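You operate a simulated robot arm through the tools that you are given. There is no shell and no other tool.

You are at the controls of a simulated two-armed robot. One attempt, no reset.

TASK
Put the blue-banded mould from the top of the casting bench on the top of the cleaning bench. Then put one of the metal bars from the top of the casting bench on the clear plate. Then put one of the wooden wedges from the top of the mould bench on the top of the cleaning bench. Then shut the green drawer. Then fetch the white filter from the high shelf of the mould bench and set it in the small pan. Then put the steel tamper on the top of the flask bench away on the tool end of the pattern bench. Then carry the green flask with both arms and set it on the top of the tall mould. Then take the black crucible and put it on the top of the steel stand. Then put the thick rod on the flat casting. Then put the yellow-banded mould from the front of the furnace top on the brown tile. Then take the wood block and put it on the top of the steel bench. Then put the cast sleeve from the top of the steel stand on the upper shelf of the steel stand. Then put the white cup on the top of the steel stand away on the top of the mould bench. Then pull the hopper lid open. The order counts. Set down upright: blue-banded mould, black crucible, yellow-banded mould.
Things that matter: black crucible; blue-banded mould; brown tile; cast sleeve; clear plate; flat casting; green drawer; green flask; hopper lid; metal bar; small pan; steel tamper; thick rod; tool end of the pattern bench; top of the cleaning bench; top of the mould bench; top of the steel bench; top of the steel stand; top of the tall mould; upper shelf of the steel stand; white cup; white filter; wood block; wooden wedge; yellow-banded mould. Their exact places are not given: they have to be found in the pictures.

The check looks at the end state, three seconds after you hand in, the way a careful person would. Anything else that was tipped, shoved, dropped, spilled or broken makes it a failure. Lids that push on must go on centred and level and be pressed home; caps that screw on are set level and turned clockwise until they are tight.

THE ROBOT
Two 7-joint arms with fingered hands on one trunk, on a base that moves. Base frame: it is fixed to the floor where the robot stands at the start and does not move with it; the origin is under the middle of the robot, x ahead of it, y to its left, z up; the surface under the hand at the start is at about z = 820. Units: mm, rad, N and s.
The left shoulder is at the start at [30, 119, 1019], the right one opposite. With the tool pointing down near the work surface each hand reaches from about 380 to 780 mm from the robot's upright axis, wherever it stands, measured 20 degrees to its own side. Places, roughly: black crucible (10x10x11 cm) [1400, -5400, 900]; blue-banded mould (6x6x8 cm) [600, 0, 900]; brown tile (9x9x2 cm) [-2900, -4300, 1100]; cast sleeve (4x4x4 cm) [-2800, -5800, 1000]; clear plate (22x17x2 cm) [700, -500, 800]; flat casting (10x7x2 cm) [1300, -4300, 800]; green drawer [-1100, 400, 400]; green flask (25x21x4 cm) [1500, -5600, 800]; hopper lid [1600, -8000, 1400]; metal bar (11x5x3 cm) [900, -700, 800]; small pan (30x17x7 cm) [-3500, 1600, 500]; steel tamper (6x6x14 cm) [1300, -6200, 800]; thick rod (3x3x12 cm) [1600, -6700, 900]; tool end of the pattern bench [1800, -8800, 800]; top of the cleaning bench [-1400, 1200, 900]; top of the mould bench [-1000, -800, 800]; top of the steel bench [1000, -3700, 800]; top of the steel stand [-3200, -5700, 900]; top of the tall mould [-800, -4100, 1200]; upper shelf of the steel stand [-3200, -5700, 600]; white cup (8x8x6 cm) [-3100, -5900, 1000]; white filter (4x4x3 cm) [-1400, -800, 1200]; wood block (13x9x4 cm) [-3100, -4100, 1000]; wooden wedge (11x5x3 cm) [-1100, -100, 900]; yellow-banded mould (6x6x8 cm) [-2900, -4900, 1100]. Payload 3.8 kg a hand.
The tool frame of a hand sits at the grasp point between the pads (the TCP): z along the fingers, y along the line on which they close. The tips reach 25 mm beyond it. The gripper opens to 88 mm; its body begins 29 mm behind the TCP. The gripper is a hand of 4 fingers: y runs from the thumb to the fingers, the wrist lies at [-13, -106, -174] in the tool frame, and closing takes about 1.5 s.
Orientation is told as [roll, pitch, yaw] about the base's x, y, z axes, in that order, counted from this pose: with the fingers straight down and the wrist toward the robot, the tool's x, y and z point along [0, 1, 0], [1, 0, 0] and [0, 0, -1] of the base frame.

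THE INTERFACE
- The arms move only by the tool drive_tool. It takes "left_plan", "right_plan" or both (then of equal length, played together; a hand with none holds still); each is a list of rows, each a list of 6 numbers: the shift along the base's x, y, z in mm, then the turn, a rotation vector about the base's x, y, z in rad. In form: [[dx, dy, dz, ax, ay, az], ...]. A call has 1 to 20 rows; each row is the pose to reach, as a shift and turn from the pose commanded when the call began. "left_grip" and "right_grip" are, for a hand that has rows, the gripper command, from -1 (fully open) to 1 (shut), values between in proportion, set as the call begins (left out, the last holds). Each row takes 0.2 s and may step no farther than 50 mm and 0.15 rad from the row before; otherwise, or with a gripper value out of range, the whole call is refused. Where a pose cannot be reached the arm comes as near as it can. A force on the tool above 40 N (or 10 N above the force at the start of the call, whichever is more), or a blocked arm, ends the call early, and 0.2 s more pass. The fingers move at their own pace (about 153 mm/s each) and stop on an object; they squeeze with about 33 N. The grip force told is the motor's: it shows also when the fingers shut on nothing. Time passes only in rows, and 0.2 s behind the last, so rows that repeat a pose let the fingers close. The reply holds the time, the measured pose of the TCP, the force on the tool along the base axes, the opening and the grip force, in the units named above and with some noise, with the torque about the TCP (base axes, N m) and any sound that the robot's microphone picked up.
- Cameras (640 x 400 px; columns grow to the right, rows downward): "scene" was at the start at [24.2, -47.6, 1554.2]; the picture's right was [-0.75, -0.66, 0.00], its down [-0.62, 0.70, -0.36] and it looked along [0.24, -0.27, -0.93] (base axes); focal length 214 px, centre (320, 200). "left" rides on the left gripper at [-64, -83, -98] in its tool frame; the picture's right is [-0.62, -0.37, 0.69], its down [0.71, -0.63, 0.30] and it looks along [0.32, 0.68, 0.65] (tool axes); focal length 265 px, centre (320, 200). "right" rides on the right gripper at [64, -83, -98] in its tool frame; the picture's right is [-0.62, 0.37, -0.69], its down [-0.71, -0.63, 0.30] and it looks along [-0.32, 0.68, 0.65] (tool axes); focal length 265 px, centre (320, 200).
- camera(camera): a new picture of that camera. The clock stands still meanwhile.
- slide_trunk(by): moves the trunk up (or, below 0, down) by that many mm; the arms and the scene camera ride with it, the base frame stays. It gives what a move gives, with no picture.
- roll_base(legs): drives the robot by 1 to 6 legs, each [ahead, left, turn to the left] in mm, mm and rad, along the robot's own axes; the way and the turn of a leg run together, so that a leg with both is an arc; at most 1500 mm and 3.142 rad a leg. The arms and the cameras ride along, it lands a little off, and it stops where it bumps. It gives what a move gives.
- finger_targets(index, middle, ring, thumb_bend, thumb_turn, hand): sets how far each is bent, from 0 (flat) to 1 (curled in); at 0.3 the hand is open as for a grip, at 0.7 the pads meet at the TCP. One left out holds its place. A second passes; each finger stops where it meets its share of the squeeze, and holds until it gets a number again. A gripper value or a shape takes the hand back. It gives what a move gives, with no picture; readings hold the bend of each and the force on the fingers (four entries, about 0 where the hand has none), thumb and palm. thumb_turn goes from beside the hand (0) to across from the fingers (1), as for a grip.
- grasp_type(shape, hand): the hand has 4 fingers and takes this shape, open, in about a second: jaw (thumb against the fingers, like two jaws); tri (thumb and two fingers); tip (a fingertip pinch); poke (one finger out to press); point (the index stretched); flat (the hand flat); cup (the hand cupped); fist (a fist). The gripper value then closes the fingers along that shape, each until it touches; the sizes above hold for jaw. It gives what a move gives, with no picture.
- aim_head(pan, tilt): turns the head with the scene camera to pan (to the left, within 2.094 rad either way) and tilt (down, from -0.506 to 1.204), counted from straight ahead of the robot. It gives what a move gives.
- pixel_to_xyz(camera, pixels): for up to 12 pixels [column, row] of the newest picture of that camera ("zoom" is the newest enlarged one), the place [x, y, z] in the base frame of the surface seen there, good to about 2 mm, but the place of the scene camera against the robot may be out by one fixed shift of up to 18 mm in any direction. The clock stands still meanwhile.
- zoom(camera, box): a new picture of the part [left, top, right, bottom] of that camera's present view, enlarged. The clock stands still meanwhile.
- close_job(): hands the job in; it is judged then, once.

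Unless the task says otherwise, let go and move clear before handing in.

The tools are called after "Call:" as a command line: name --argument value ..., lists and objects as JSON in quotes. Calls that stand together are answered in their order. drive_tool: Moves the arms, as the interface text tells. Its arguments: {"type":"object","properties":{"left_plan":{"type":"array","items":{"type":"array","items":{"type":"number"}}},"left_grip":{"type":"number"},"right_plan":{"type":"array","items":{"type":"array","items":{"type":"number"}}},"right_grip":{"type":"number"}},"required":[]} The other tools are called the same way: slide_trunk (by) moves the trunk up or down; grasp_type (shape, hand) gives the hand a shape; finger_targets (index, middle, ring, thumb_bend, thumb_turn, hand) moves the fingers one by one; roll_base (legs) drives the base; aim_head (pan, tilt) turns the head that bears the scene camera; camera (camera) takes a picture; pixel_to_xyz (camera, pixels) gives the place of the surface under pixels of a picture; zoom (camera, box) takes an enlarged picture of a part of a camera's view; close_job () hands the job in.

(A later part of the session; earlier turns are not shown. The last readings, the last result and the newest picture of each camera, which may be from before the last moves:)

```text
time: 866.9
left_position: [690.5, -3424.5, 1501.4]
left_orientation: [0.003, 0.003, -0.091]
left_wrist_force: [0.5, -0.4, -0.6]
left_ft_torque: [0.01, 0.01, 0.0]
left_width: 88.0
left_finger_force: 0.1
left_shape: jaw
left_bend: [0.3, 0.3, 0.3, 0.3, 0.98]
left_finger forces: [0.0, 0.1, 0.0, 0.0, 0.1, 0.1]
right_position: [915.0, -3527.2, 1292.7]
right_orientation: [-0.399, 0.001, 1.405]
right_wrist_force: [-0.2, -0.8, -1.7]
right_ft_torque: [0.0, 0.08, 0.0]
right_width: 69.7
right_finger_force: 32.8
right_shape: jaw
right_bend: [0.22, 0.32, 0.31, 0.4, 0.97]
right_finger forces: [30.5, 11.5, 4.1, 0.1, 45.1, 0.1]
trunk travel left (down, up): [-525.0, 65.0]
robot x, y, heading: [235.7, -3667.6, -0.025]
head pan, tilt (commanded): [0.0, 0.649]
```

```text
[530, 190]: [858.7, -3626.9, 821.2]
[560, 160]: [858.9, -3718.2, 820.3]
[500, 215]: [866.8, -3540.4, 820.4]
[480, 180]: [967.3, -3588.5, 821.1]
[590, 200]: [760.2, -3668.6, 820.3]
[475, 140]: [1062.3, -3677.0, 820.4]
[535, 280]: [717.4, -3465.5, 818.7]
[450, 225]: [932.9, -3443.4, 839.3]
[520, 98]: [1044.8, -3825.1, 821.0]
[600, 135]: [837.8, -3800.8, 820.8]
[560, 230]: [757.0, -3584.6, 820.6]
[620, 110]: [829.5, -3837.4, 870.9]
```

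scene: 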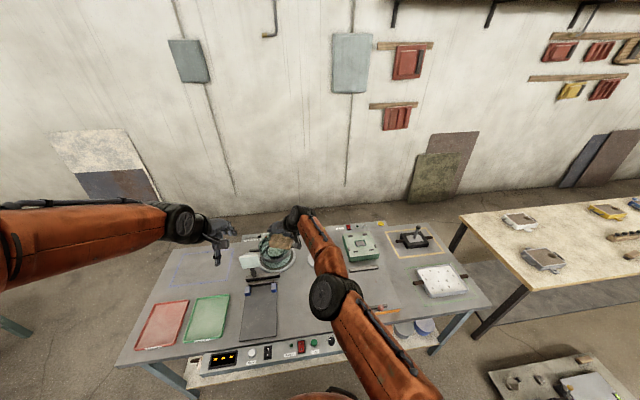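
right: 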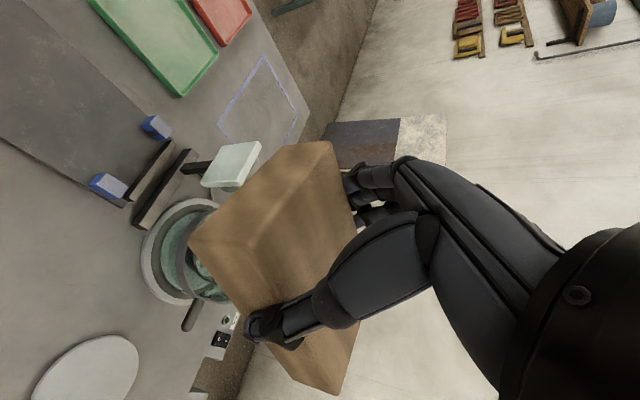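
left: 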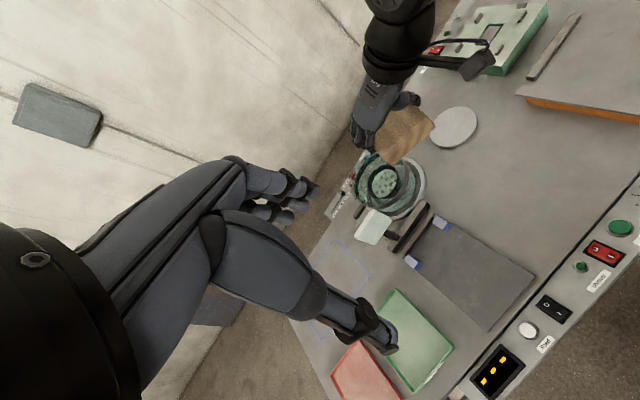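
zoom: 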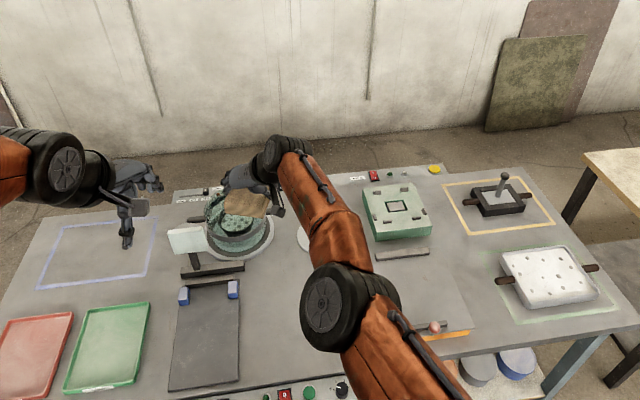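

Free area x 760…1040, y -3480…-3790 at z≈820.5. Moving the block over (886,-3640), then lowering the trunk.

Call:
drive_tool --right_plan '[[-15, -35, 0, 0, 0, 0], [-30, -70, 0, 0, 0, 0], [-45, -100, 0, 0, 0, 0], [-50, -113, 0, 0, 0, 0]]'

Call:
slide_trunk --by -300

Call:
camera --camera "right"

```text
time: 867.9
left_position: [691.5, -3424.9, 1502.0]
left_orientation: [0.003, 0.004, -0.09]
left_wrist_force: [1.0, -0.4, 0.0]
left_ft_torque: [0.0, 0.01, 0.0]
left_width: 88.1
left_finger_force: 0.0
left_shape: jaw
left_bend: [0.3, 0.3, 0.3, 0.3, 0.98]
left_finger forces: [0.0, 0.1, 0.0, 0.1, 0.1, 0.0]
right_position: [941.6, -3629.3, 1283.1]
right_orientation: [-0.397, 0.0, 1.404]
right_wrist_force: [-1.2, -0.2, -2.3]
right_ft_torque: [0.02, 0.03, -0.01]
right_width: 69.9
right_finger_force: 33.7
right_shape: jaw
right_bend: [0.22, 0.32, 0.31, 0.4, 0.97]
right_finger forces: [30.5, 11.5, 4.1, 0.1, 45.2, 0.1]
right hand out of reach, approached as far as the arm can: row 1, 2, 3, 4
trunk travel left (down, up): [-525.0, 65.0]
robot x, y, heading: [233.5, -3668.6, -0.022]
head pan, tilt (commanded): [0.0, 0.649]
```

```text
time: 870.9
left_position: [691.5, -3425.5, 1201.9]
left_orientation: [0.004, 0.004, -0.09]
left_wrist_force: [1.2, 0.4, 0.1]
left_ft_torque: [0.01, 0.06, 0.03]
left_width: 88.2
left_finger_force: 0.1
left_shape: jaw
left_bend: [0.3, 0.3, 0.3, 0.3, 0.98]
left_finger forces: [0.0, 0.0, 0.0, 0.0, 0.0, 0.0]
right_position: [940.6, -3628.7, 985.4]
right_orientation: [-0.399, 0.001, 1.407]
right_wrist_force: [0.2, 0.5, -2.3]
right_ft_torque: [0.01, 0.03, 0.0]
right_width: 70.0
right_finger_force: 32.9
right_shape: jaw
right_bend: [0.22, 0.32, 0.31, 0.4, 0.97]
right_finger forces: [30.4, 11.5, 4.1, 0.1, 45.2, 0.0]
trunk travel left (down, up): [-225.0, 365.0]
robot x, y, heading: [238.8, -3667.1, -0.02]
head pan, tilt (commanded): [0.0, 0.649]
```

```text
taken
```

right: 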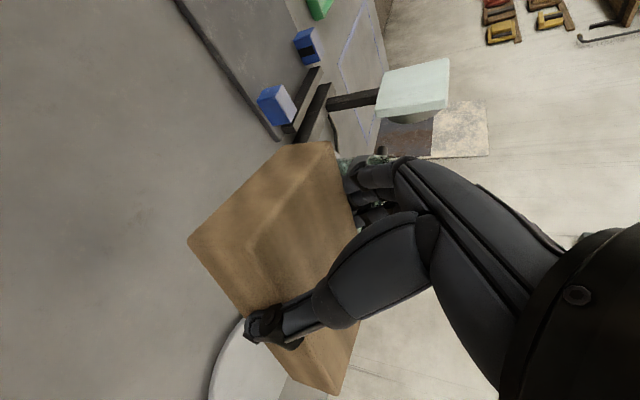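

Hand ended a bit too far in; pulling back 75 mm toward (866,-3640) before lowering.

Call:
drive_tool --right_plan '[[-20, -4, 0, 0, 0, 0], [-45, -8, 0, 0, 0, 0], [-75, -11, 0, 0, 0, 0]]'

Call:
camera --camera "right"

Call:
camera --camera "left"

```text
time: 871.7
left_position: [690.7, -3422.6, 1202.2]
left_orientation: [0.005, 0.005, -0.092]
left_wrist_force: [0.0, 0.5, -0.5]
left_ft_torque: [0.02, 0.0, 0.0]
left_width: 88.0
left_finger_force: 0.1
left_shape: jaw
left_bend: [0.3, 0.3, 0.3, 0.3, 0.98]
left_finger forces: [0.0, 0.1, 0.0, 0.0, 0.0, 0.0]
right_position: [939.6, -3628.3, 983.5]
right_orientation: [-0.399, 0.001, 1.407]
right_wrist_force: [0.1, -0.4, -2.6]
right_ft_torque: [0.03, 0.06, -0.02]
right_width: 69.9
right_finger_force: 33.1
right_shape: jaw
right_bend: [0.22, 0.32, 0.31, 0.4, 0.97]
right_finger forces: [30.5, 11.4, 4.0, 0.0, 45.2, 0.1]
right hand out of reach, approached as far as the arm can: row 1, 2, 3
trunk travel left (down, up): [-225.0, 365.0]
robot x, y, heading: [234.6, -3661.8, -0.024]
head pan, tilt (commanded): [0.0, 0.649]
```

```text
taken
```

right: 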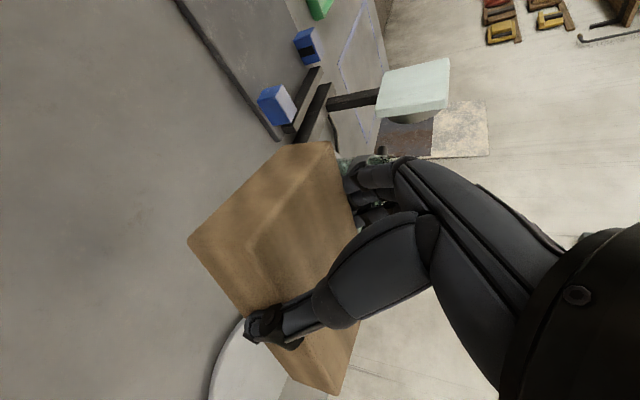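

```text
taken
```

left: 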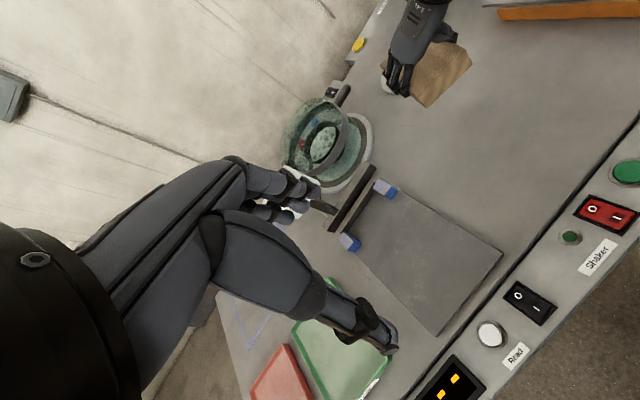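

The arm can't pull back in this pose, but this spot may be free itself. Measuring the coil base and disc around it.

Call:
pixel_to_xyz --camera "left" --pixels '[[372, 130], [365, 155], [350, 180], [400, 150], [385, 90], [430, 130], [470, 90], [375, 165], [390, 185], [345, 120]]'

Call:
pixel_to_xyz --camera "right" --pixels '[[225, 350], [245, 325], [270, 390], [215, 200], [180, 270], [275, 120], [345, 160], [150, 330]]'

```text
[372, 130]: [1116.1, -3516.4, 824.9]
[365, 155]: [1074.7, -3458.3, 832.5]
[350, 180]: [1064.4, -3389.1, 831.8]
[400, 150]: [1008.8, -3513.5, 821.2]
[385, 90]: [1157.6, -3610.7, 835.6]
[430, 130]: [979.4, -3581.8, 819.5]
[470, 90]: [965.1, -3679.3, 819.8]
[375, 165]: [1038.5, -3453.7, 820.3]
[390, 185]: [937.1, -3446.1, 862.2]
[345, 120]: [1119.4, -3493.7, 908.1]
```

```text
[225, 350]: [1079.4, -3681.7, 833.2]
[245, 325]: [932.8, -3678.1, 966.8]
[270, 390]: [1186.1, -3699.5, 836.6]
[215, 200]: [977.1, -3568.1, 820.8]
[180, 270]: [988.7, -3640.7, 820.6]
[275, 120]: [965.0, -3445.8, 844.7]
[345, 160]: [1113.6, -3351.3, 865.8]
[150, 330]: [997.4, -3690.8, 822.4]
```

The area under the block (x 903–1019, y -3593…-3663) is free. Lowering here.

Call:
drive_tool --right_plan '[[0, 0, -25, 0, 0, 0], [0, 0, -50, 0, 0, 0], [0, 0, -75, 0, 0, 0]]'

Call:
camera --camera "right"

```text
time: 872.5
left_position: [690.5, -3424.8, 1200.9]
left_orientation: [0.003, 0.004, -0.094]
left_wrist_force: [0.0, -0.2, 0.8]
left_ft_torque: [0.04, 0.01, 0.0]
left_width: 87.9
left_finger_force: 0.2
left_shape: jaw
left_bend: [0.3, 0.3, 0.3, 0.3, 0.98]
left_finger forces: [0.0, 0.1, 0.0, 0.0, 0.1, 0.1]
right_position: [931.7, -3633.6, 916.1]
right_orientation: [-0.399, 0.001, 1.408]
right_wrist_force: [0.2, 0.2, -1.6]
right_ft_torque: [-0.01, 0.05, 0.0]
right_width: 69.8
right_finger_force: 33.1
right_shape: jaw
right_bend: [0.22, 0.32, 0.31, 0.4, 0.97]
right_finger forces: [30.2, 11.4, 4.0, 0.0, 44.7, 0.1]
right hand out of reach, approached as far as the arm can: row 2, 3
trunk travel left (down, up): [-225.0, 365.0]
robot x, y, heading: [235.2, -3668.2, -0.022]
head pan, tilt (commanded): [0.0, 0.649]
```

```text
taken
```

right: 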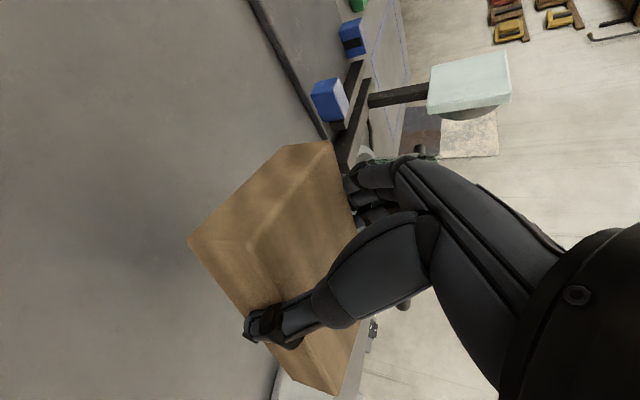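

Using the trunk to lower the rest of the way.

Call:
slide_trunk --by -50

Call:
slide_trunk --by -8

Call:
camera --camera "right"

```text
time: 873.4
left_position: [691.1, -3425.2, 1152.0]
left_orientation: [0.004, 0.003, -0.091]
left_wrist_force: [-0.2, 0.2, 0.8]
left_ft_torque: [-0.01, -0.03, 0.03]
left_width: 88.2
left_finger_force: 0.1
left_shape: jaw
left_bend: [0.3, 0.3, 0.3, 0.3, 0.98]
left_finger forces: [0.0, 0.0, 0.1, 0.0, 0.1, 0.0]
right_position: [932.4, -3635.0, 866.3]
right_orientation: [-0.399, 0.001, 1.406]
right_wrist_force: [0.4, -0.1, -1.6]
right_ft_torque: [0.03, 0.06, 0.0]
right_width: 69.8
right_finger_force: 32.9
right_shape: jaw
right_bend: [0.22, 0.32, 0.31, 0.4, 0.97]
right_finger forces: [30.1, 11.4, 4.0, 0.0, 44.8, 0.0]
trunk travel left (down, up): [-175.0, 415.0]
robot x, y, heading: [236.6, -3666.9, -0.02]
head pan, tilt (commanded): [0.0, 0.649]
```

```text
time: 874.0
left_position: [691.1, -3424.8, 1144.1]
left_orientation: [0.004, 0.003, -0.093]
left_wrist_force: [0.8, -0.4, -0.6]
left_ft_torque: [-0.02, -0.03, -0.01]
left_width: 88.2
left_finger_force: 0.1
left_shape: jaw
left_bend: [0.3, 0.3, 0.3, 0.3, 0.98]
left_finger forces: [0.1, 0.0, 0.0, 0.1, 0.1, 0.1]
right_position: [931.8, -3635.1, 858.8]
right_orientation: [-0.399, 0.0, 1.406]
right_wrist_force: [-0.6, 0.8, -1.8]
right_ft_torque: [0.01, 0.05, -0.02]
right_width: 70.1
right_finger_force: 32.7
right_shape: jaw
right_bend: [0.22, 0.32, 0.31, 0.4, 0.97]
right_finger forces: [30.2, 11.4, 4.0, 0.0, 44.7, 0.0]
trunk travel left (down, up): [-167.0, 423.0]
robot x, y, heading: [236.3, -3664.4, -0.025]
head pan, tilt (commanded): [0.0, 0.649]
```

```text
taken
```

right: 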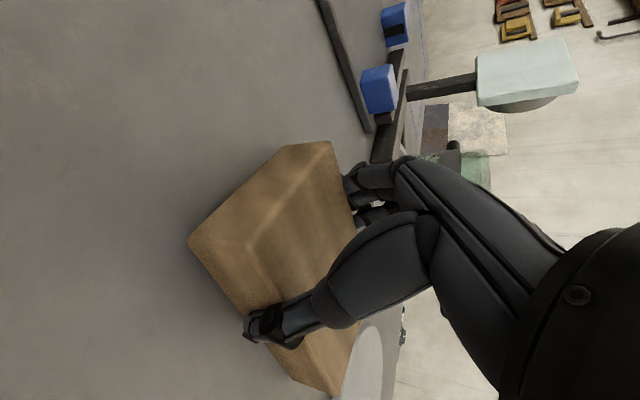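

Call:
slide_trunk --by -4

Call:
slide_trunk --by -2

```text
time: 874.5
left_position: [690.1, -3424.8, 1140.0]
left_orientation: [0.003, 0.004, -0.089]
left_wrist_force: [0.5, -0.1, 0.0]
left_ft_torque: [-0.01, -0.02, 0.03]
left_width: 87.9
left_finger_force: 0.0
left_shape: jaw
left_bend: [0.3, 0.3, 0.3, 0.3, 0.98]
left_finger forces: [0.0, 0.0, 0.1, 0.0, 0.1, 0.1]
right_position: [931.0, -3634.9, 855.0]
right_orientation: [-0.399, 0.0, 1.407]
right_wrist_force: [0.0, 0.2, -1.0]
right_ft_torque: [0.0, -0.01, -0.01]
right_width: 69.8
right_finger_force: 32.8
right_shape: jaw
right_bend: [0.22, 0.32, 0.31, 0.4, 0.97]
right_finger forces: [29.9, 11.5, 4.2, 0.1, 45.1, 0.0]
trunk travel left (down, up): [-163.0, 427.0]
robot x, y, heading: [235.2, -3667.2, -0.026]
head pan, tilt (commanded): [0.0, 0.649]
```

```text
time: 875.0
left_position: [690.4, -3424.6, 1138.0]
left_orientation: [0.001, 0.002, -0.091]
left_wrist_force: [0.6, -0.9, 0.2]
left_ft_torque: [0.02, 0.02, 0.01]
left_width: 88.1
left_finger_force: 0.0
left_shape: jaw
left_bend: [0.3, 0.3, 0.3, 0.3, 0.98]
left_finger forces: [0.0, 0.0, 0.0, 0.0, 0.0, 0.1]
right_position: [930.6, -3636.1, 853.1]
right_orientation: [-0.398, -0.001, 1.403]
right_wrist_force: [-1.0, 0.4, 7.0]
right_ft_torque: [0.03, 0.01, -0.02]
right_width: 70.1
right_finger_force: 32.6
right_shape: jaw
right_bend: [0.22, 0.32, 0.31, 0.4, 0.97]
right_finger forces: [30.7, 11.6, 4.3, 0.0, 46.3, 0.1]
trunk travel left (down, up): [-161.0, 429.0]
robot x, y, heading: [234.9, -3668.3, -0.025]
head pan, tilt (commanded): [0.0, 0.649]
```

Contact (7 N). Opening with finger targets (0.15) and lifting with the trunk.

Call:
finger_targets --hand "right" --index 0.15 --middle 0.15 --ring 0.15 --thumb_bend 0.15

Call:
slide_trunk --by 150

Call:
camera --camera "right"

Call:
camera --camera "scene"

```text
time: 876.0
left_position: [690.6, -3424.8, 1137.0]
left_orientation: [0.004, 0.004, -0.092]
left_wrist_force: [0.1, -0.2, 0.1]
left_ft_torque: [0.0, -0.01, -0.02]
left_width: 88.2
left_finger_force: 0.0
left_shape: jaw
left_bend: [0.3, 0.3, 0.3, 0.3, 0.98]
left_finger forces: [0.0, 0.0, 0.0, 0.0, 0.0, 0.0]
right_position: [931.3, -3634.6, 852.7]
right_orientation: [-0.399, 0.001, 1.406]
right_wrist_force: [0.8, -0.4, -0.2]
right_ft_torque: [-0.03, -0.01, -0.01]
right_width: 111.5
right_finger_force: 0.1
right_shape: fingers
right_bend: [0.15, 0.15, 0.15, 0.15, 1.0]
right_finger forces: [0.1, 0.0, 0.0, 0.0, 0.0, 0.0]
trunk travel left (down, up): [-161.0, 429.0]
robot x, y, heading: [237.5, -3665.4, -0.025]
head pan, tilt (commanded): [0.0, 0.649]
```

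```text
time: 877.8
left_position: [690.6, -3425.0, 1286.4]
left_orientation: [0.004, 0.004, -0.091]
left_wrist_force: [0.1, -0.2, 0.2]
left_ft_torque: [0.04, 0.02, -0.01]
left_width: 87.8
left_finger_force: 0.0
left_shape: jaw
left_bend: [0.3, 0.3, 0.3, 0.3, 0.98]
left_finger forces: [0.0, 0.0, 0.0, 0.1, 0.0, 0.1]
right_position: [931.9, -3635.1, 1002.6]
right_orientation: [-0.398, -0.001, 1.407]
right_wrist_force: [-0.2, 0.4, -0.8]
right_ft_torque: [0.01, 0.0, -0.04]
right_width: 111.9
right_finger_force: 0.0
right_shape: fingers
right_bend: [0.15, 0.15, 0.15, 0.15, 1.0]
right_finger forces: [0.1, 0.1, 0.0, 0.1, 0.1, 0.0]
trunk travel left (down, up): [-311.0, 279.0]
robot x, y, heading: [233.5, -3663.9, -0.025]
head pan, tilt (commanded): [0.0, 0.649]
```

```text
taken
```

right: 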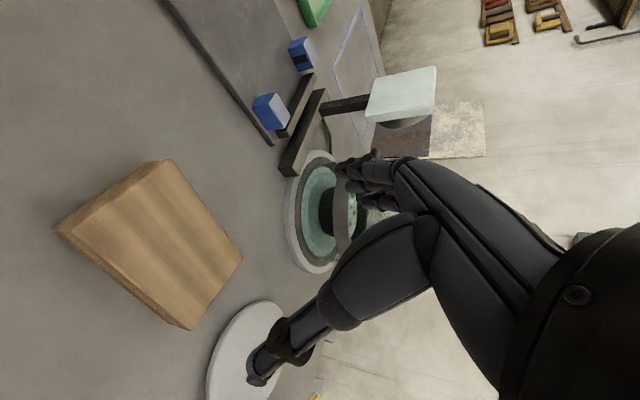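

```text
taken
```

scene: 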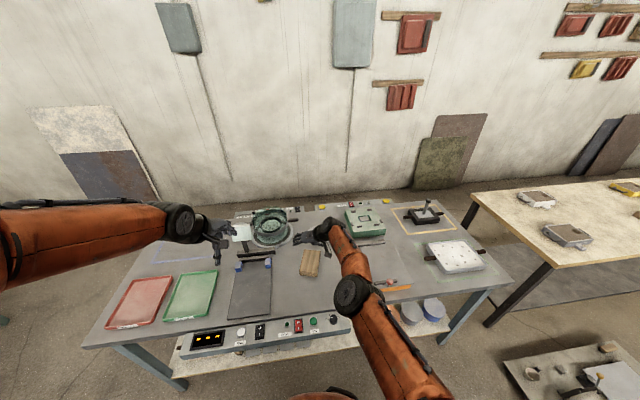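

The wood block lies flat on the steel bench. Next the cast sleeve at the steel stand. Backing off and bringing the right hand back to its normal pose.

Call:
roll_base --legs '[[-180, 0, 0.02]]'

Call:
slide_trunk --by 200

Call:
drive_tool --right_plan '[[0, -5, 0, 0.022, 0.13, 0], [0, -10, 0, 0.044, 0.26, 0], [0, -15, 0, 0.065, 0.395, 0]]' --right_grip -1

Call:
drive_tool --right_plan '[[-15, -20, 0, 0, 0, -0.143], [-30, -40, 0, 0, 0, -0.286], [-45, -60, 0, 0, 0, -0.429], [-60, -80, 0, 0, 0, -0.572], [-75, -100, 0, 0, 0, -0.715], [-90, -120, 0, 0, 0, -0.858], [-105, -140, 0, 0, 0, -1.001], [-120, -160, 0, 0, 0, -1.144], [-135, -180, 0, 0, 0, -1.287], [-150, -195, 0, 0, 0, -1.42]]'

```text
time: 879.3
left_position: [503.8, -3413.9, 1287.7]
left_orientation: [0.005, 0.001, -0.07]
left_wrist_force: [-0.1, 0.9, -0.6]
left_ft_torque: [0.04, -0.02, -0.04]
left_width: 88.0
left_finger_force: 0.0
left_shape: jaw
left_bend: [0.3, 0.3, 0.3, 0.3, 0.98]
left_finger forces: [0.0, 0.1, 0.0, 0.0, 0.0, 0.0]
right_position: [750.6, -3619.8, 1002.9]
right_orientation: [-0.399, 0.001, 1.425]
right_wrist_force: [-0.5, 0.4, 1.0]
right_ft_torque: [0.03, 0.0, -0.02]
right_width: 111.8
right_finger_force: 0.0
right_shape: fingers
right_bend: [0.15, 0.15, 0.15, 0.15, 1.0]
right_finger forces: [0.1, 0.1, 0.0, 0.0, 0.0, 0.0]
trunk travel left (down, up): [-311.0, 279.0]
robot x, y, heading: [58.4, -3665.2, -0.008]
head pan, tilt (commanded): [0.0, 0.649]
```

```text
time: 881.5
left_position: [505.7, -3413.8, 1488.0]
left_orientation: [0.004, 0.004, -0.069]
left_wrist_force: [-0.1, 0.6, -0.4]
left_ft_torque: [0.0, 0.01, 0.0]
left_width: 88.1
left_finger_force: 0.1
left_shape: jaw
left_bend: [0.3, 0.3, 0.3, 0.3, 0.98]
left_finger forces: [0.0, 0.0, 0.0, 0.0, 0.1, 0.1]
right_position: [750.1, -3618.5, 1201.9]
right_orientation: [-0.398, 0.001, 1.427]
right_wrist_force: [-0.1, 0.6, 0.1]
right_ft_torque: [-0.01, -0.01, 0.03]
right_width: 111.5
right_finger_force: 0.1
right_shape: fingers
right_bend: [0.15, 0.15, 0.15, 0.15, 1.0]
right_finger forces: [0.0, 0.0, 0.0, 0.0, 0.0, 0.0]
trunk travel left (down, up): [-511.0, 79.0]
robot x, y, heading: [56.9, -3663.4, -0.005]
head pan, tilt (commanded): [0.0, 0.649]
```

```text
time: 882.3
left_position: [505.5, -3413.8, 1487.8]
left_orientation: [0.004, 0.004, -0.07]
left_wrist_force: [0.1, 1.0, 0.7]
left_ft_torque: [0.0, -0.02, 0.0]
left_width: 88.0
left_finger_force: 0.0
left_shape: jaw
left_bend: [0.3, 0.3, 0.3, 0.3, 0.98]
left_finger forces: [0.0, 0.0, 0.0, 0.1, 0.1, 0.1]
right_position: [688.8, -3638.6, 1206.8]
right_orientation: [0.006, -0.009, 1.426]
right_wrist_force: [-1.0, -0.1, 0.4]
right_ft_torque: [0.0, -0.03, -0.02]
right_width: 87.9
right_finger_force: 0.0
right_shape: jaw
right_bend: [0.3, 0.3, 0.3, 0.3, 0.98]
right_finger forces: [0.0, 0.1, 0.0, 0.0, 0.0, 0.0]
right hand out of reach, approached as far as the arm can: row 1, 2, 3
trunk travel left (down, up): [-511.0, 79.0]
robot x, y, heading: [54.8, -3661.6, -0.001]
head pan, tilt (commanded): [0.0, 0.649]
```

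```text
time: 884.5
left_position: [505.1, -3413.5, 1487.6]
left_orientation: [0.004, 0.003, -0.07]
left_wrist_force: [0.1, -0.5, -0.2]
left_ft_torque: [-0.02, -0.01, 0.0]
left_width: 88.0
left_finger_force: 0.1
left_shape: jaw
left_bend: [0.3, 0.3, 0.3, 0.3, 0.98]
left_finger forces: [0.0, 0.1, 0.0, 0.1, 0.0, 0.0]
right_position: [537.8, -3833.9, 1206.8]
right_orientation: [0.001, -0.009, 0.003]
right_wrist_force: [0.6, 0.2, -0.2]
right_ft_torque: [0.0, -0.01, 0.0]
right_width: 88.1
right_finger_force: 0.0
right_shape: jaw
right_bend: [0.3, 0.3, 0.3, 0.3, 0.98]
right_finger forces: [0.0, 0.0, 0.0, 0.1, 0.0, 0.0]
trunk travel left (down, up): [-511.0, 79.0]
robot x, y, heading: [55.1, -3661.8, -0.0]
head pan, tilt (commanded): [0.0, 0.649]
```

Call:
drive_tool --right_plan '[[0, 0, 45, 0, 0, 0], [0, 0, 90, 0, 0, 0], [0, 0, 135, 0, 0, 0], [0, 0, 180, 0, 0, 0]]'

Call:
roll_base --legs '[[30, -850, 0], [-85, -200, 0], [0, -550, 0], [0, 0, -1.53], [0, 0, -1.53]]'

Call:
roll_base --legs '[[850, 60, 0], [850, 60, 0]]'

Call:
aim_head --pan 0.0 --tilt 0.6

Call:
camera --camera "scene"

```text
time: 885.5
left_position: [504.4, -3413.3, 1487.6]
left_orientation: [0.003, 0.002, -0.069]
left_wrist_force: [0.8, -0.3, 0.4]
left_ft_torque: [0.0, -0.01, -0.02]
left_width: 88.0
left_finger_force: 0.1
left_shape: jaw
left_bend: [0.3, 0.3, 0.3, 0.3, 0.98]
left_finger forces: [0.1, 0.1, 0.1, 0.0, 0.1, 0.0]
right_position: [537.6, -3831.9, 1387.4]
right_orientation: [0.003, -0.007, 0.005]
right_wrist_force: [-0.4, 0.1, -0.5]
right_ft_torque: [-0.04, 0.0, 0.0]
right_width: 88.1
right_finger_force: 0.0
right_shape: jaw
right_bend: [0.3, 0.3, 0.3, 0.3, 0.98]
right_finger forces: [0.1, 0.1, 0.0, 0.0, 0.1, 0.0]
trunk travel left (down, up): [-511.0, 79.0]
robot x, y, heading: [60.0, -3665.6, -0.002]
head pan, tilt (commanded): [0.0, 0.649]
```

```text
time: 901.4
left_position: [-400.4, -5580.3, 1487.5]
left_orientation: [0.003, 0.004, -3.067]
left_wrist_force: [0.3, -0.3, 0.5]
left_ft_torque: [-0.02, -0.01, -0.01]
left_width: 87.9
left_finger_force: 0.1
left_shape: jaw
left_bend: [0.3, 0.3, 0.3, 0.3, 0.98]
left_finger forces: [0.0, 0.1, 0.1, 0.0, 0.0, 0.0]
right_position: [-493.5, -5170.4, 1386.3]
right_orientation: [0.001, -0.008, -2.992]
right_wrist_force: [0.0, 0.6, 0.5]
right_ft_torque: [0.01, -0.05, 0.0]
right_width: 88.0
right_finger_force: 0.1
right_shape: jaw
right_bend: [0.3, 0.3, 0.3, 0.3, 0.98]
right_finger forces: [0.0, 0.0, 0.0, 0.1, 0.0, 0.1]
trunk travel left (down, up): [-511.0, 79.0]
robot x, y, heading: [11.0, -5264.7, -2.998]
head pan, tilt (commanded): [0.0, 0.649]
```

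```text
time: 910.0
left_position: [-2051.7, -5907.6, 1488.5]
left_orientation: [0.005, 0.003, -3.086]
left_wrist_force: [0.5, -0.4, -1.0]
left_ft_torque: [-0.04, -0.01, 0.03]
left_width: 87.7
left_finger_force: 0.1
left_shape: jaw
left_bend: [0.3, 0.3, 0.3, 0.3, 0.98]
left_finger forces: [0.0, 0.1, 0.1, 0.1, 0.0, 0.0]
right_position: [-2137.2, -5495.7, 1386.8]
right_orientation: [0.001, -0.007, -3.011]
right_wrist_force: [0.1, 0.8, -0.1]
right_ft_torque: [0.0, 0.04, 0.0]
right_width: 87.9
right_finger_force: 0.1
right_shape: jaw
right_bend: [0.3, 0.3, 0.3, 0.3, 0.98]
right_finger forces: [0.0, 0.2, 0.0, 0.0, 0.0, 0.1]
trunk travel left (down, up): [-511.0, 79.0]
robot x, y, heading: [-1639.3, -5602.2, -3.021]
head pan, tilt (commanded): [0.0, 0.649]
```

```text
time: 910.6
left_position: [-2051.6, -5907.8, 1487.3]
left_orientation: [0.003, 0.003, -3.087]
left_wrist_force: [-0.5, -0.4, -1.1]
left_ft_torque: [0.0, 0.04, -0.03]
left_width: 88.1
left_finger_force: 0.0
left_shape: jaw
left_bend: [0.3, 0.3, 0.3, 0.3, 0.98]
left_finger forces: [0.1, 0.0, 0.0, 0.1, 0.1, 0.0]
right_position: [-2138.7, -5495.2, 1387.6]
right_orientation: [0.0, -0.007, -3.01]
right_wrist_force: [0.1, -0.1, 0.1]
right_ft_torque: [-0.02, -0.01, -0.01]
right_width: 88.3
right_finger_force: 0.1
right_shape: jaw
right_bend: [0.3, 0.3, 0.3, 0.3, 0.98]
right_finger forces: [0.0, 0.0, 0.0, 0.1, 0.1, 0.0]
trunk travel left (down, up): [-511.0, 79.0]
robot x, y, heading: [-1635.3, -5600.4, -3.02]
head pan, tilt (commanded): [0.0, 0.6]
```

```text
taken
```

scene: 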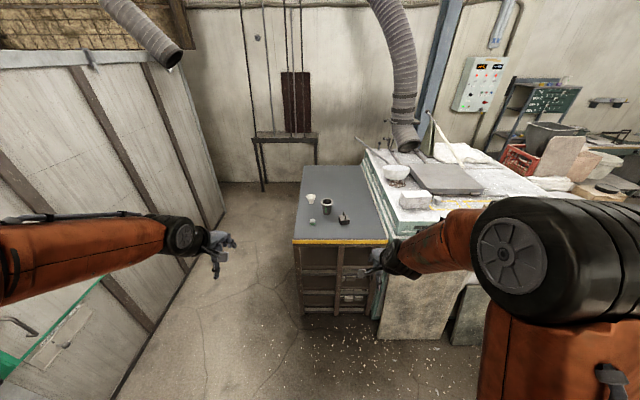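

A clear view of the stand. Zooming on its shelves to measure the upper shelf's opening.

Call:
zoom --camera "scene" --box '[280, 170, 400, 330]'

```text
2.50 times, centred on (340, 250) of scene
```

zoom: 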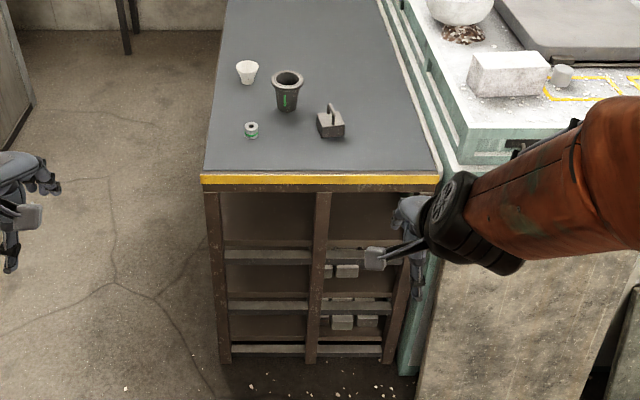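

Call:
pixel_to_xyz --camera "zoom" --pixels '[[265, 188], [265, 215], [265, 238], [265, 247], [265, 257], [265, 275], [265, 297], [265, 308], [265, 347], [340, 275], [250, 250], [212, 280]]'

Call:
slide_trunk --by -400

Call:
aim_head --pan 0.0 --tilt 0.55

Call:
zoom --camera "scene" --box '[270, 150, 410, 320]'

```text
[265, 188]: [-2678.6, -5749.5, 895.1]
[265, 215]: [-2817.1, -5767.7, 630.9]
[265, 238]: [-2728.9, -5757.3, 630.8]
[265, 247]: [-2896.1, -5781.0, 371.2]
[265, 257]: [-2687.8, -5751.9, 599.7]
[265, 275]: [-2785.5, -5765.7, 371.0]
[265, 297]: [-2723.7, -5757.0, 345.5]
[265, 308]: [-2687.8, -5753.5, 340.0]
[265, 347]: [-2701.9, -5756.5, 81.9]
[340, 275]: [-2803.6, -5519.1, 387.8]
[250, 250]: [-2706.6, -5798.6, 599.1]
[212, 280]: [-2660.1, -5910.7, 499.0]
```

```text
time: 914.4
left_position: [-2052.8, -5907.4, 1088.2]
left_orientation: [0.004, 0.004, -3.087]
left_wrist_force: [0.0, 0.0, 0.8]
left_ft_torque: [0.01, -0.02, 0.03]
left_width: 88.0
left_finger_force: 0.1
left_shape: jaw
left_bend: [0.3, 0.3, 0.3, 0.3, 0.98]
left_finger forces: [0.0, 0.0, 0.1, 0.0, 0.0, 0.0]
right_position: [-2136.8, -5494.6, 986.7]
right_orientation: [0.002, -0.008, -3.012]
right_wrist_force: [-0.3, -0.1, 0.2]
right_ft_torque: [-0.04, -0.02, 0.01]
right_width: 88.3
right_finger_force: 0.1
right_shape: jaw
right_bend: [0.3, 0.3, 0.3, 0.3, 0.98]
right_finger forces: [0.1, 0.1, 0.0, 0.0, 0.0, 0.0]
trunk travel left (down, up): [-111.0, 479.0]
robot x, y, heading: [-1633.4, -5602.1, -3.02]
head pan, tilt (commanded): [0.0, 0.6]
```

```text
time: 915.0
left_position: [-2051.0, -5907.8, 1087.9]
left_orientation: [0.003, 0.004, -3.086]
left_wrist_force: [0.1, 0.3, 0.1]
left_ft_torque: [0.0, 0.01, 0.01]
left_width: 88.3
left_finger_force: 0.0
left_shape: jaw
left_bend: [0.3, 0.3, 0.3, 0.3, 0.98]
left_finger forces: [0.0, 0.0, 0.0, 0.1, 0.1, 0.1]
right_position: [-2138.1, -5496.0, 986.0]
right_orientation: [0.001, -0.008, -3.012]
right_wrist_force: [0.2, -0.6, -0.7]
right_ft_torque: [-0.01, 0.0, -0.01]
right_width: 87.9
right_finger_force: 0.1
right_shape: jaw
right_bend: [0.3, 0.3, 0.3, 0.3, 0.98]
right_finger forces: [0.0, 0.1, 0.1, 0.0, 0.0, 0.0]
trunk travel left (down, up): [-111.0, 479.0]
robot x, y, heading: [-1635.3, -5605.6, -3.02]
head pan, tilt (commanded): [0.0, 0.55]
```

```text
2.35 times, centred on (340, 235) of scene
```

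zoom: 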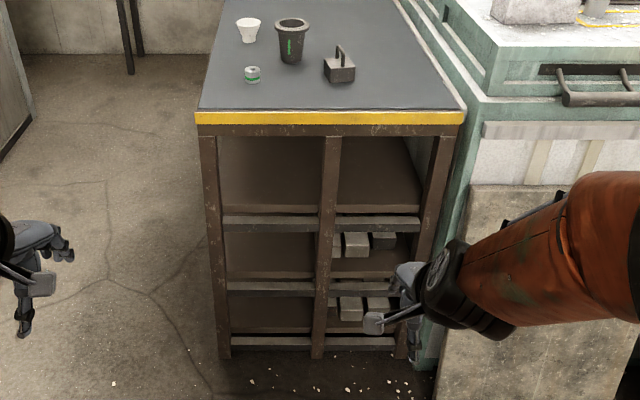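

Upper shelf surface ≈ z 620 (arm frame), opening about 260 mm high. First picking the sleeve: raising the trunk and driving up.

Call:
slide_trunk --by 200

Call:
roll_base --legs '[[520, 0, 0]]'

Call:
camera --camera "left"

```text
time: 917.2
left_position: [-2052.0, -5906.9, 1288.0]
left_orientation: [0.004, 0.004, -3.086]
left_wrist_force: [-0.2, -0.5, -0.1]
left_ft_torque: [0.02, 0.01, 0.02]
left_width: 87.8
left_finger_force: 0.1
left_shape: jaw
left_bend: [0.3, 0.3, 0.3, 0.3, 0.98]
left_finger forces: [0.0, 0.0, 0.0, 0.1, 0.1, 0.1]
right_position: [-2137.7, -5495.2, 1186.4]
right_orientation: [0.002, -0.006, -3.012]
right_wrist_force: [0.8, -0.2, -0.4]
right_ft_torque: [-0.02, -0.04, 0.01]
right_width: 88.3
right_finger_force: 0.0
right_shape: jaw
right_bend: [0.3, 0.3, 0.3, 0.3, 0.98]
right_finger forces: [0.0, 0.0, 0.0, 0.0, 0.0, 0.0]
trunk travel left (down, up): [-311.0, 279.0]
robot x, y, heading: [-1638.2, -5600.6, -3.016]
head pan, tilt (commanded): [0.0, 0.55]
```

```text
time: 920.3
left_position: [-2573.8, -5969.5, 1286.6]
left_orientation: [0.004, 0.003, -3.09]
left_wrist_force: [-0.8, 0.1, 0.5]
left_ft_torque: [0.01, 0.0, 0.01]
left_width: 88.0
left_finger_force: 0.0
left_shape: jaw
left_bend: [0.3, 0.3, 0.3, 0.3, 0.98]
left_finger forces: [0.1, 0.0, 0.0, 0.0, 0.0, 0.1]
right_position: [-2658.8, -5555.8, 1185.2]
right_orientation: [0.002, -0.006, -3.013]
right_wrist_force: [-0.1, -0.2, 0.2]
right_ft_torque: [0.01, 0.03, 0.01]
right_width: 88.4
right_finger_force: 0.2
right_shape: jaw
right_bend: [0.3, 0.3, 0.3, 0.3, 0.98]
right_finger forces: [0.0, 0.0, 0.0, 0.0, 0.0, 0.0]
trunk travel left (down, up): [-311.0, 279.0]
robot x, y, heading: [-2160.5, -5666.5, -3.022]
head pan, tilt (commanded): [0.0, 0.55]
```

```text
taken
```

left: 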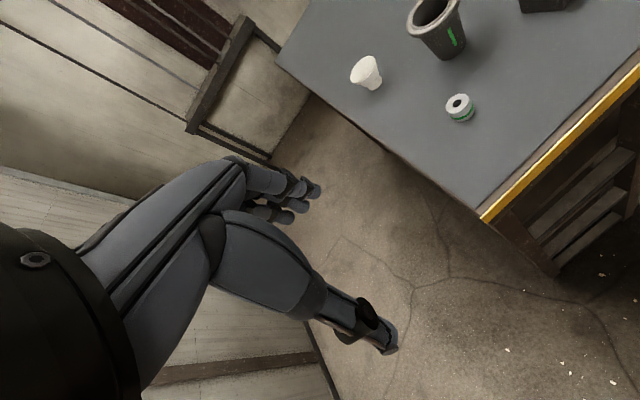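

The sleeve (green-banded) is at (460,106). Measuring it.

Call:
zoom --camera "left" --box '[420, 75, 500, 140]'

Call:
pixel_to_xyz --camera "zoom" --pixels '[[212, 175], [410, 155], [310, 120], [305, 235], [335, 300], [430, 250], [320, 185], [500, 300]]'

```text
6.15 times, centred on (460, 108) of left
```

zoom: 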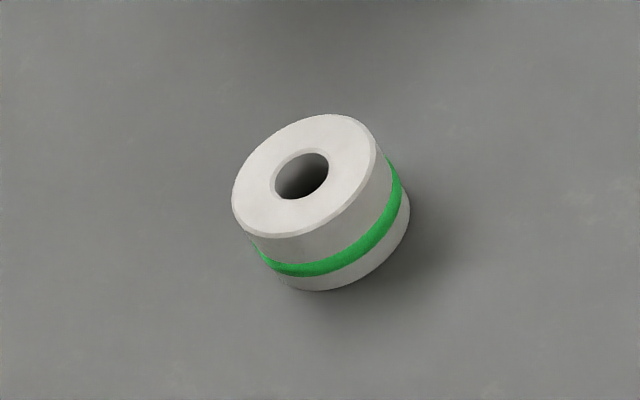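

```text
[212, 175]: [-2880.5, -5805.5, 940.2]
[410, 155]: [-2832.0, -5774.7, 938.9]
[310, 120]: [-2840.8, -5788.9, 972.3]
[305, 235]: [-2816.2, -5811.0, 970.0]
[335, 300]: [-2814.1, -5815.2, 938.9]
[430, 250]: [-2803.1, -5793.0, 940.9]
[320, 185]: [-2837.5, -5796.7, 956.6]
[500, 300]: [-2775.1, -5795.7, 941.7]
```

Call:
pixel_to_xyz --camera "zoom" --pixels '[[240, 195], [370, 150], [345, 118], [250, 225], [300, 128]]'

Call:
drive_tool --left_plan '[[-40, 26, 0, 0, 0, 0], [-80, 52, -5, 0, 0, 0], [-120, 78, -15, 0, 0, 0], [-160, 104, -30, 0, 0, 0], [-200, 130, -45, 0, 0, 0], [-235, 152, -65, 0, 0, 0], [-256, 168, -100, 0, 0, 0], [-256, 168, -145, 0, 0, 0], [-256, 168, -190, 0, 0, 0]]' --left_grip -1

Call:
camera --camera "left"

```text
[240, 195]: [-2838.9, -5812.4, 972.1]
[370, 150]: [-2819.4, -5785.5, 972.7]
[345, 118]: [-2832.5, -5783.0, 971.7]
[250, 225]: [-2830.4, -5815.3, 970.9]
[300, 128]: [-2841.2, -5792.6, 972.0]
```

```text
time: 922.3
left_position: [-2832.1, -5801.7, 1096.3]
left_orientation: [0.003, 0.002, -3.088]
left_wrist_force: [0.8, -0.7, -0.2]
left_ft_torque: [0.01, -0.03, 0.02]
left_width: 88.0
left_finger_force: 0.2
left_shape: jaw
left_bend: [0.3, 0.3, 0.3, 0.3, 0.98]
left_finger forces: [0.0, 0.0, 0.0, 0.0, 0.0, 0.0]
right_position: [-2658.9, -5555.8, 1185.7]
right_orientation: [0.002, -0.005, -3.014]
right_wrist_force: [-0.1, -0.5, -0.4]
right_ft_torque: [0.01, -0.04, 0.0]
right_width: 88.2
right_finger_force: 0.1
right_shape: jaw
right_bend: [0.3, 0.3, 0.3, 0.3, 0.98]
right_finger forces: [0.0, 0.0, 0.0, 0.0, 0.1, 0.0]
trunk travel left (down, up): [-311.0, 279.0]
robot x, y, heading: [-2154.0, -5666.0, -3.022]
head pan, tilt (commanded): [0.0, 0.55]
```

```text
taken
```

left: 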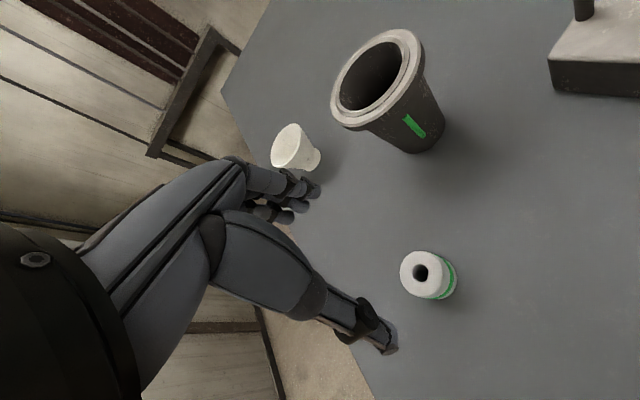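

Call:
drive_tool --left_plan '[[0, 2, -40, 0, 0, 0], [0, 2, -80, 0, 0, 0], [0, 2, -110, 0, 0, 0], [0, 2, -125, 0, 0, 0]]'

Call:
drive_tool --left_plan '[[0, 0, 0, 0, 0, 0], [0, 0, 0, 0, 0, 0], [0, 0, 0, 0, 0, 0], [0, 0, 0, 0, 0, 0], [0, 0, 0, 0, 0, 0], [0, 0, 0, 0, 0, 0], [0, 0, 0, 0, 0, 0], [0, 0, 0, 0, 0, 0]]' --left_grip 1

Call:
drive_tool --left_plan '[[0, 0, 10, 0, 0, 0], [0, 0, 40, 0, 0, 0], [0, 0, 80, 0, 0, 0], [0, 0, 120, 0, 0, 0]]'

Call:
camera --camera "left"

```text
time: 923.3
left_position: [-2829.3, -5799.8, 970.4]
left_orientation: [0.005, 0.003, -3.089]
left_wrist_force: [-0.6, -0.5, 1.6]
left_ft_torque: [-0.02, -0.01, 0.02]
left_width: 87.9
left_finger_force: 0.2
left_shape: jaw
left_bend: [0.3, 0.3, 0.3, 0.3, 0.98]
left_finger forces: [0.0, 0.1, 0.0, 0.0, 0.1, 0.0]
right_position: [-2658.8, -5555.7, 1187.0]
right_orientation: [0.001, -0.008, -3.014]
right_wrist_force: [-0.4, 0.1, -0.2]
right_ft_torque: [0.0, 0.02, 0.02]
right_width: 87.7
right_finger_force: 0.1
right_shape: jaw
right_bend: [0.3, 0.3, 0.3, 0.3, 0.98]
right_finger forces: [0.1, 0.0, 0.0, 0.1, 0.1, 0.0]
trunk travel left (down, up): [-311.0, 279.0]
robot x, y, heading: [-2158.8, -5667.0, -3.02]
head pan, tilt (commanded): [0.0, 0.55]
```

```text
time: 925.1
left_position: [-2829.7, -5798.4, 972.1]
left_orientation: [0.002, 0.005, -3.09]
left_wrist_force: [0.5, -0.8, 1.0]
left_ft_torque: [-0.01, 0.02, 0.02]
left_width: 30.0
left_finger_force: 32.7
left_shape: jaw
left_bend: [0.74, 0.5, 0.56, 0.74, 1.0]
left_finger forces: [17.6, 10.7, 0.4, 0.1, 27.7, 0.1]
right_position: [-2657.9, -5554.7, 1186.2]
right_orientation: [0.002, -0.009, -3.014]
right_wrist_force: [-0.3, -0.3, 0.6]
right_ft_torque: [0.03, -0.01, -0.02]
right_width: 88.1
right_finger_force: 0.1
right_shape: jaw
right_bend: [0.3, 0.3, 0.3, 0.3, 0.98]
right_finger forces: [0.0, 0.0, 0.1, 0.0, 0.0, 0.1]
trunk travel left (down, up): [-311.0, 279.0]
robot x, y, heading: [-2156.9, -5663.4, -3.022]
head pan, tilt (commanded): [0.0, 0.55]
```

```text
time: 926.1
left_position: [-2828.4, -5799.5, 1092.9]
left_orientation: [0.003, 0.003, -3.09]
left_wrist_force: [-1.1, 0.8, -1.6]
left_ft_torque: [-0.01, -0.01, 0.0]
left_width: 29.9
left_finger_force: 33.2
left_shape: jaw
left_bend: [0.74, 0.5, 0.56, 0.74, 1.0]
left_finger forces: [17.7, 10.7, 0.5, 0.0, 27.8, 0.0]
right_position: [-2657.7, -5556.1, 1186.7]
right_orientation: [0.001, -0.006, -3.014]
right_wrist_force: [1.2, 0.4, -0.6]
right_ft_torque: [0.01, -0.01, -0.01]
right_width: 87.7
right_finger_force: 0.1
right_shape: jaw
right_bend: [0.3, 0.3, 0.3, 0.3, 0.98]
right_finger forces: [0.0, 0.0, 0.0, 0.0, 0.0, 0.0]
trunk travel left (down, up): [-311.0, 279.0]
robot x, y, heading: [-2158.3, -5668.4, -3.026]
head pan, tilt (commanded): [0.0, 0.55]
```

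```text
taken
```

left: 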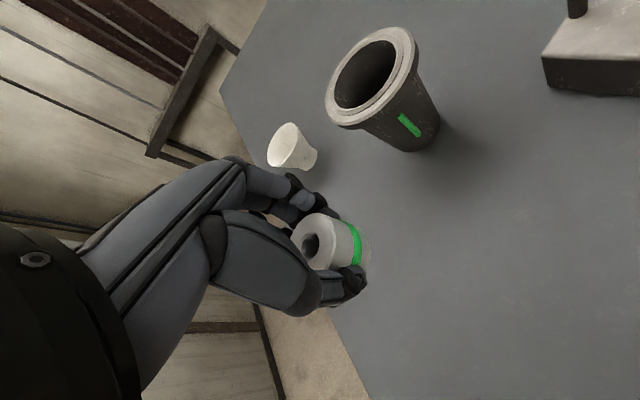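

Sleeve held upright. Backing off, tucking the right hand, and lowering the trunk for the shelf.

Call:
roll_base --legs '[[-260, 0, 0]]'

Call:
drive_tool --right_plan '[[30, 30, 40, 0, 0, 0], [60, 60, 80, 0, 0, 0], [80, 90, 120, 0, 0, 0], [90, 110, 160, 0, 0, 0]]'

Call:
slide_trunk --by -310

Call:
drive_tool --left_plan '[[10, 0, -10, 0.01, 0.1, 0], [20, 0, -25, 0.02, 0.2, 0], [30, 0, -45, 0.03, 0.3, 0], [40, 0, -65, 0.04, 0.4, 0], [40, 0, -85, 0.05, 0.5, 0]]'

Call:
camera --camera "left"

Call:
camera --camera "scene"

```text
time: 927.9
left_position: [-2567.8, -5772.1, 1091.0]
left_orientation: [0.004, 0.004, -3.084]
left_wrist_force: [-1.1, 0.3, -1.3]
left_ft_torque: [0.03, 0.02, 0.01]
left_width: 30.0
left_finger_force: 33.5
left_shape: jaw
left_bend: [0.74, 0.5, 0.56, 0.74, 1.0]
left_finger forces: [17.5, 10.7, 0.5, 0.0, 27.6, 0.0]
right_position: [-2398.4, -5527.0, 1185.2]
right_orientation: [0.002, -0.008, -3.009]
right_wrist_force: [0.1, 0.7, 0.7]
right_ft_torque: [0.02, 0.04, 0.0]
right_width: 88.0
right_finger_force: 0.0
right_shape: jaw
right_bend: [0.3, 0.3, 0.3, 0.3, 0.98]
right_finger forces: [0.0, 0.1, 0.0, 0.0, 0.1, 0.1]
trunk travel left (down, up): [-311.0, 279.0]
robot x, y, heading: [-1895.7, -5635.7, -3.019]
head pan, tilt (commanded): [0.0, 0.55]
```

```text
refused: row 1 steps farther than a row can; nothing moved
```

```text
time: 931.0
left_position: [-2567.9, -5770.4, 782.0]
left_orientation: [0.005, 0.004, -3.081]
left_wrist_force: [0.6, -0.1, -0.6]
left_ft_torque: [0.01, 0.0, -0.02]
left_width: 30.1
left_finger_force: 33.0
left_shape: jaw
left_bend: [0.74, 0.5, 0.56, 0.74, 1.0]
left_finger forces: [17.5, 10.7, 0.5, 0.1, 27.6, 0.1]
right_position: [-2397.6, -5526.4, 875.8]
right_orientation: [0.001, -0.007, -3.009]
right_wrist_force: [-0.7, -0.3, -0.3]
right_ft_torque: [0.01, 0.0, 0.02]
right_width: 88.2
right_finger_force: 0.1
right_shape: jaw
right_bend: [0.3, 0.3, 0.3, 0.3, 0.98]
right_finger forces: [0.1, 0.0, 0.1, 0.1, 0.0, 0.0]
trunk travel left (down, up): [-1.0, 589.0]
robot x, y, heading: [-1896.9, -5631.3, -3.019]
head pan, tilt (commanded): [0.0, 0.55]
```

```text
time: 932.2
left_position: [-2528.0, -5771.5, 696.6]
left_orientation: [-0.084, -0.493, -3.059]
left_wrist_force: [-0.2, -0.8, -0.9]
left_ft_torque: [0.0, -0.01, 0.0]
left_width: 29.8
left_finger_force: 33.1
left_shape: jaw
left_bend: [0.74, 0.5, 0.58, 0.74, 1.0]
left_finger forces: [17.3, 10.0, 2.5, 0.0, 28.9, 0.1]
right_position: [-2397.9, -5527.4, 875.5]
right_orientation: [0.002, -0.007, -3.007]
right_wrist_force: [-0.1, 0.1, -0.1]
right_ft_torque: [0.02, 0.01, 0.01]
right_width: 88.1
right_finger_force: 0.0
right_shape: jaw
right_bend: [0.3, 0.3, 0.3, 0.3, 0.98]
right_finger forces: [0.0, 0.0, 0.0, 0.0, 0.1, 0.0]
trunk travel left (down, up): [-1.0, 589.0]
robot x, y, heading: [-1895.2, -5630.7, -3.014]
head pan, tilt (commanded): [0.0, 0.55]
```

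```text
taken
```

left: 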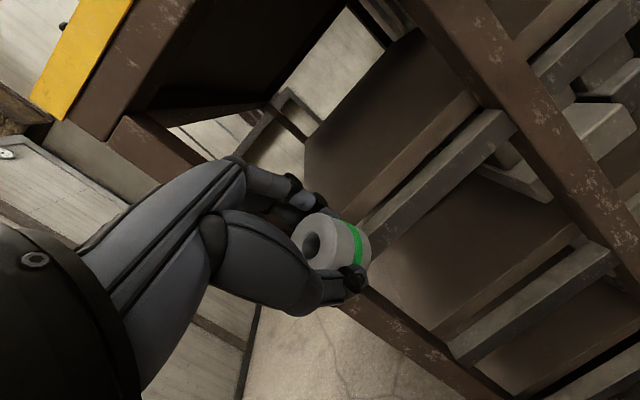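

```text
taken
```

scene: 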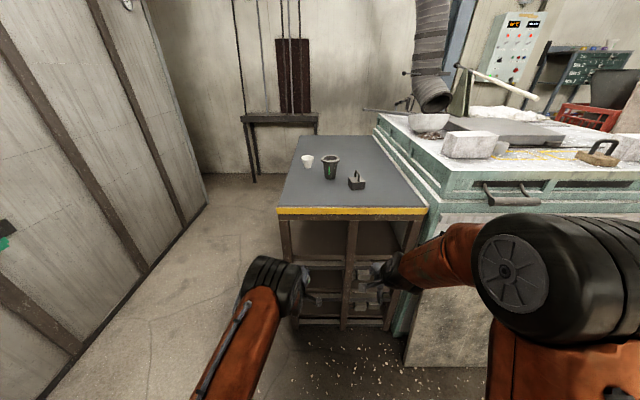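

Measuring the shelf, rail and posts from the left camera.

Call:
pixel_to_xyz --camera "left" --pixels '[[390, 90], [350, 150], [430, 135], [440, 165], [480, 140], [420, 20], [500, 80], [580, 170], [130, 90], [60, 60], [170, 150], [400, 190]]'

```text
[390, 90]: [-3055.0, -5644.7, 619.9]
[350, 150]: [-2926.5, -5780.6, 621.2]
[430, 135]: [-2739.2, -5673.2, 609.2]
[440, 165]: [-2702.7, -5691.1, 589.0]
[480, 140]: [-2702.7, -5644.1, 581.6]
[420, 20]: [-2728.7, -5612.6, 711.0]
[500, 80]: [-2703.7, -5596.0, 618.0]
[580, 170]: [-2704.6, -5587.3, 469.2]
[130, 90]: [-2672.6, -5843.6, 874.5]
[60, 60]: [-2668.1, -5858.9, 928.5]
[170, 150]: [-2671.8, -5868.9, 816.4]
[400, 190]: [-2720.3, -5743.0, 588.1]
```

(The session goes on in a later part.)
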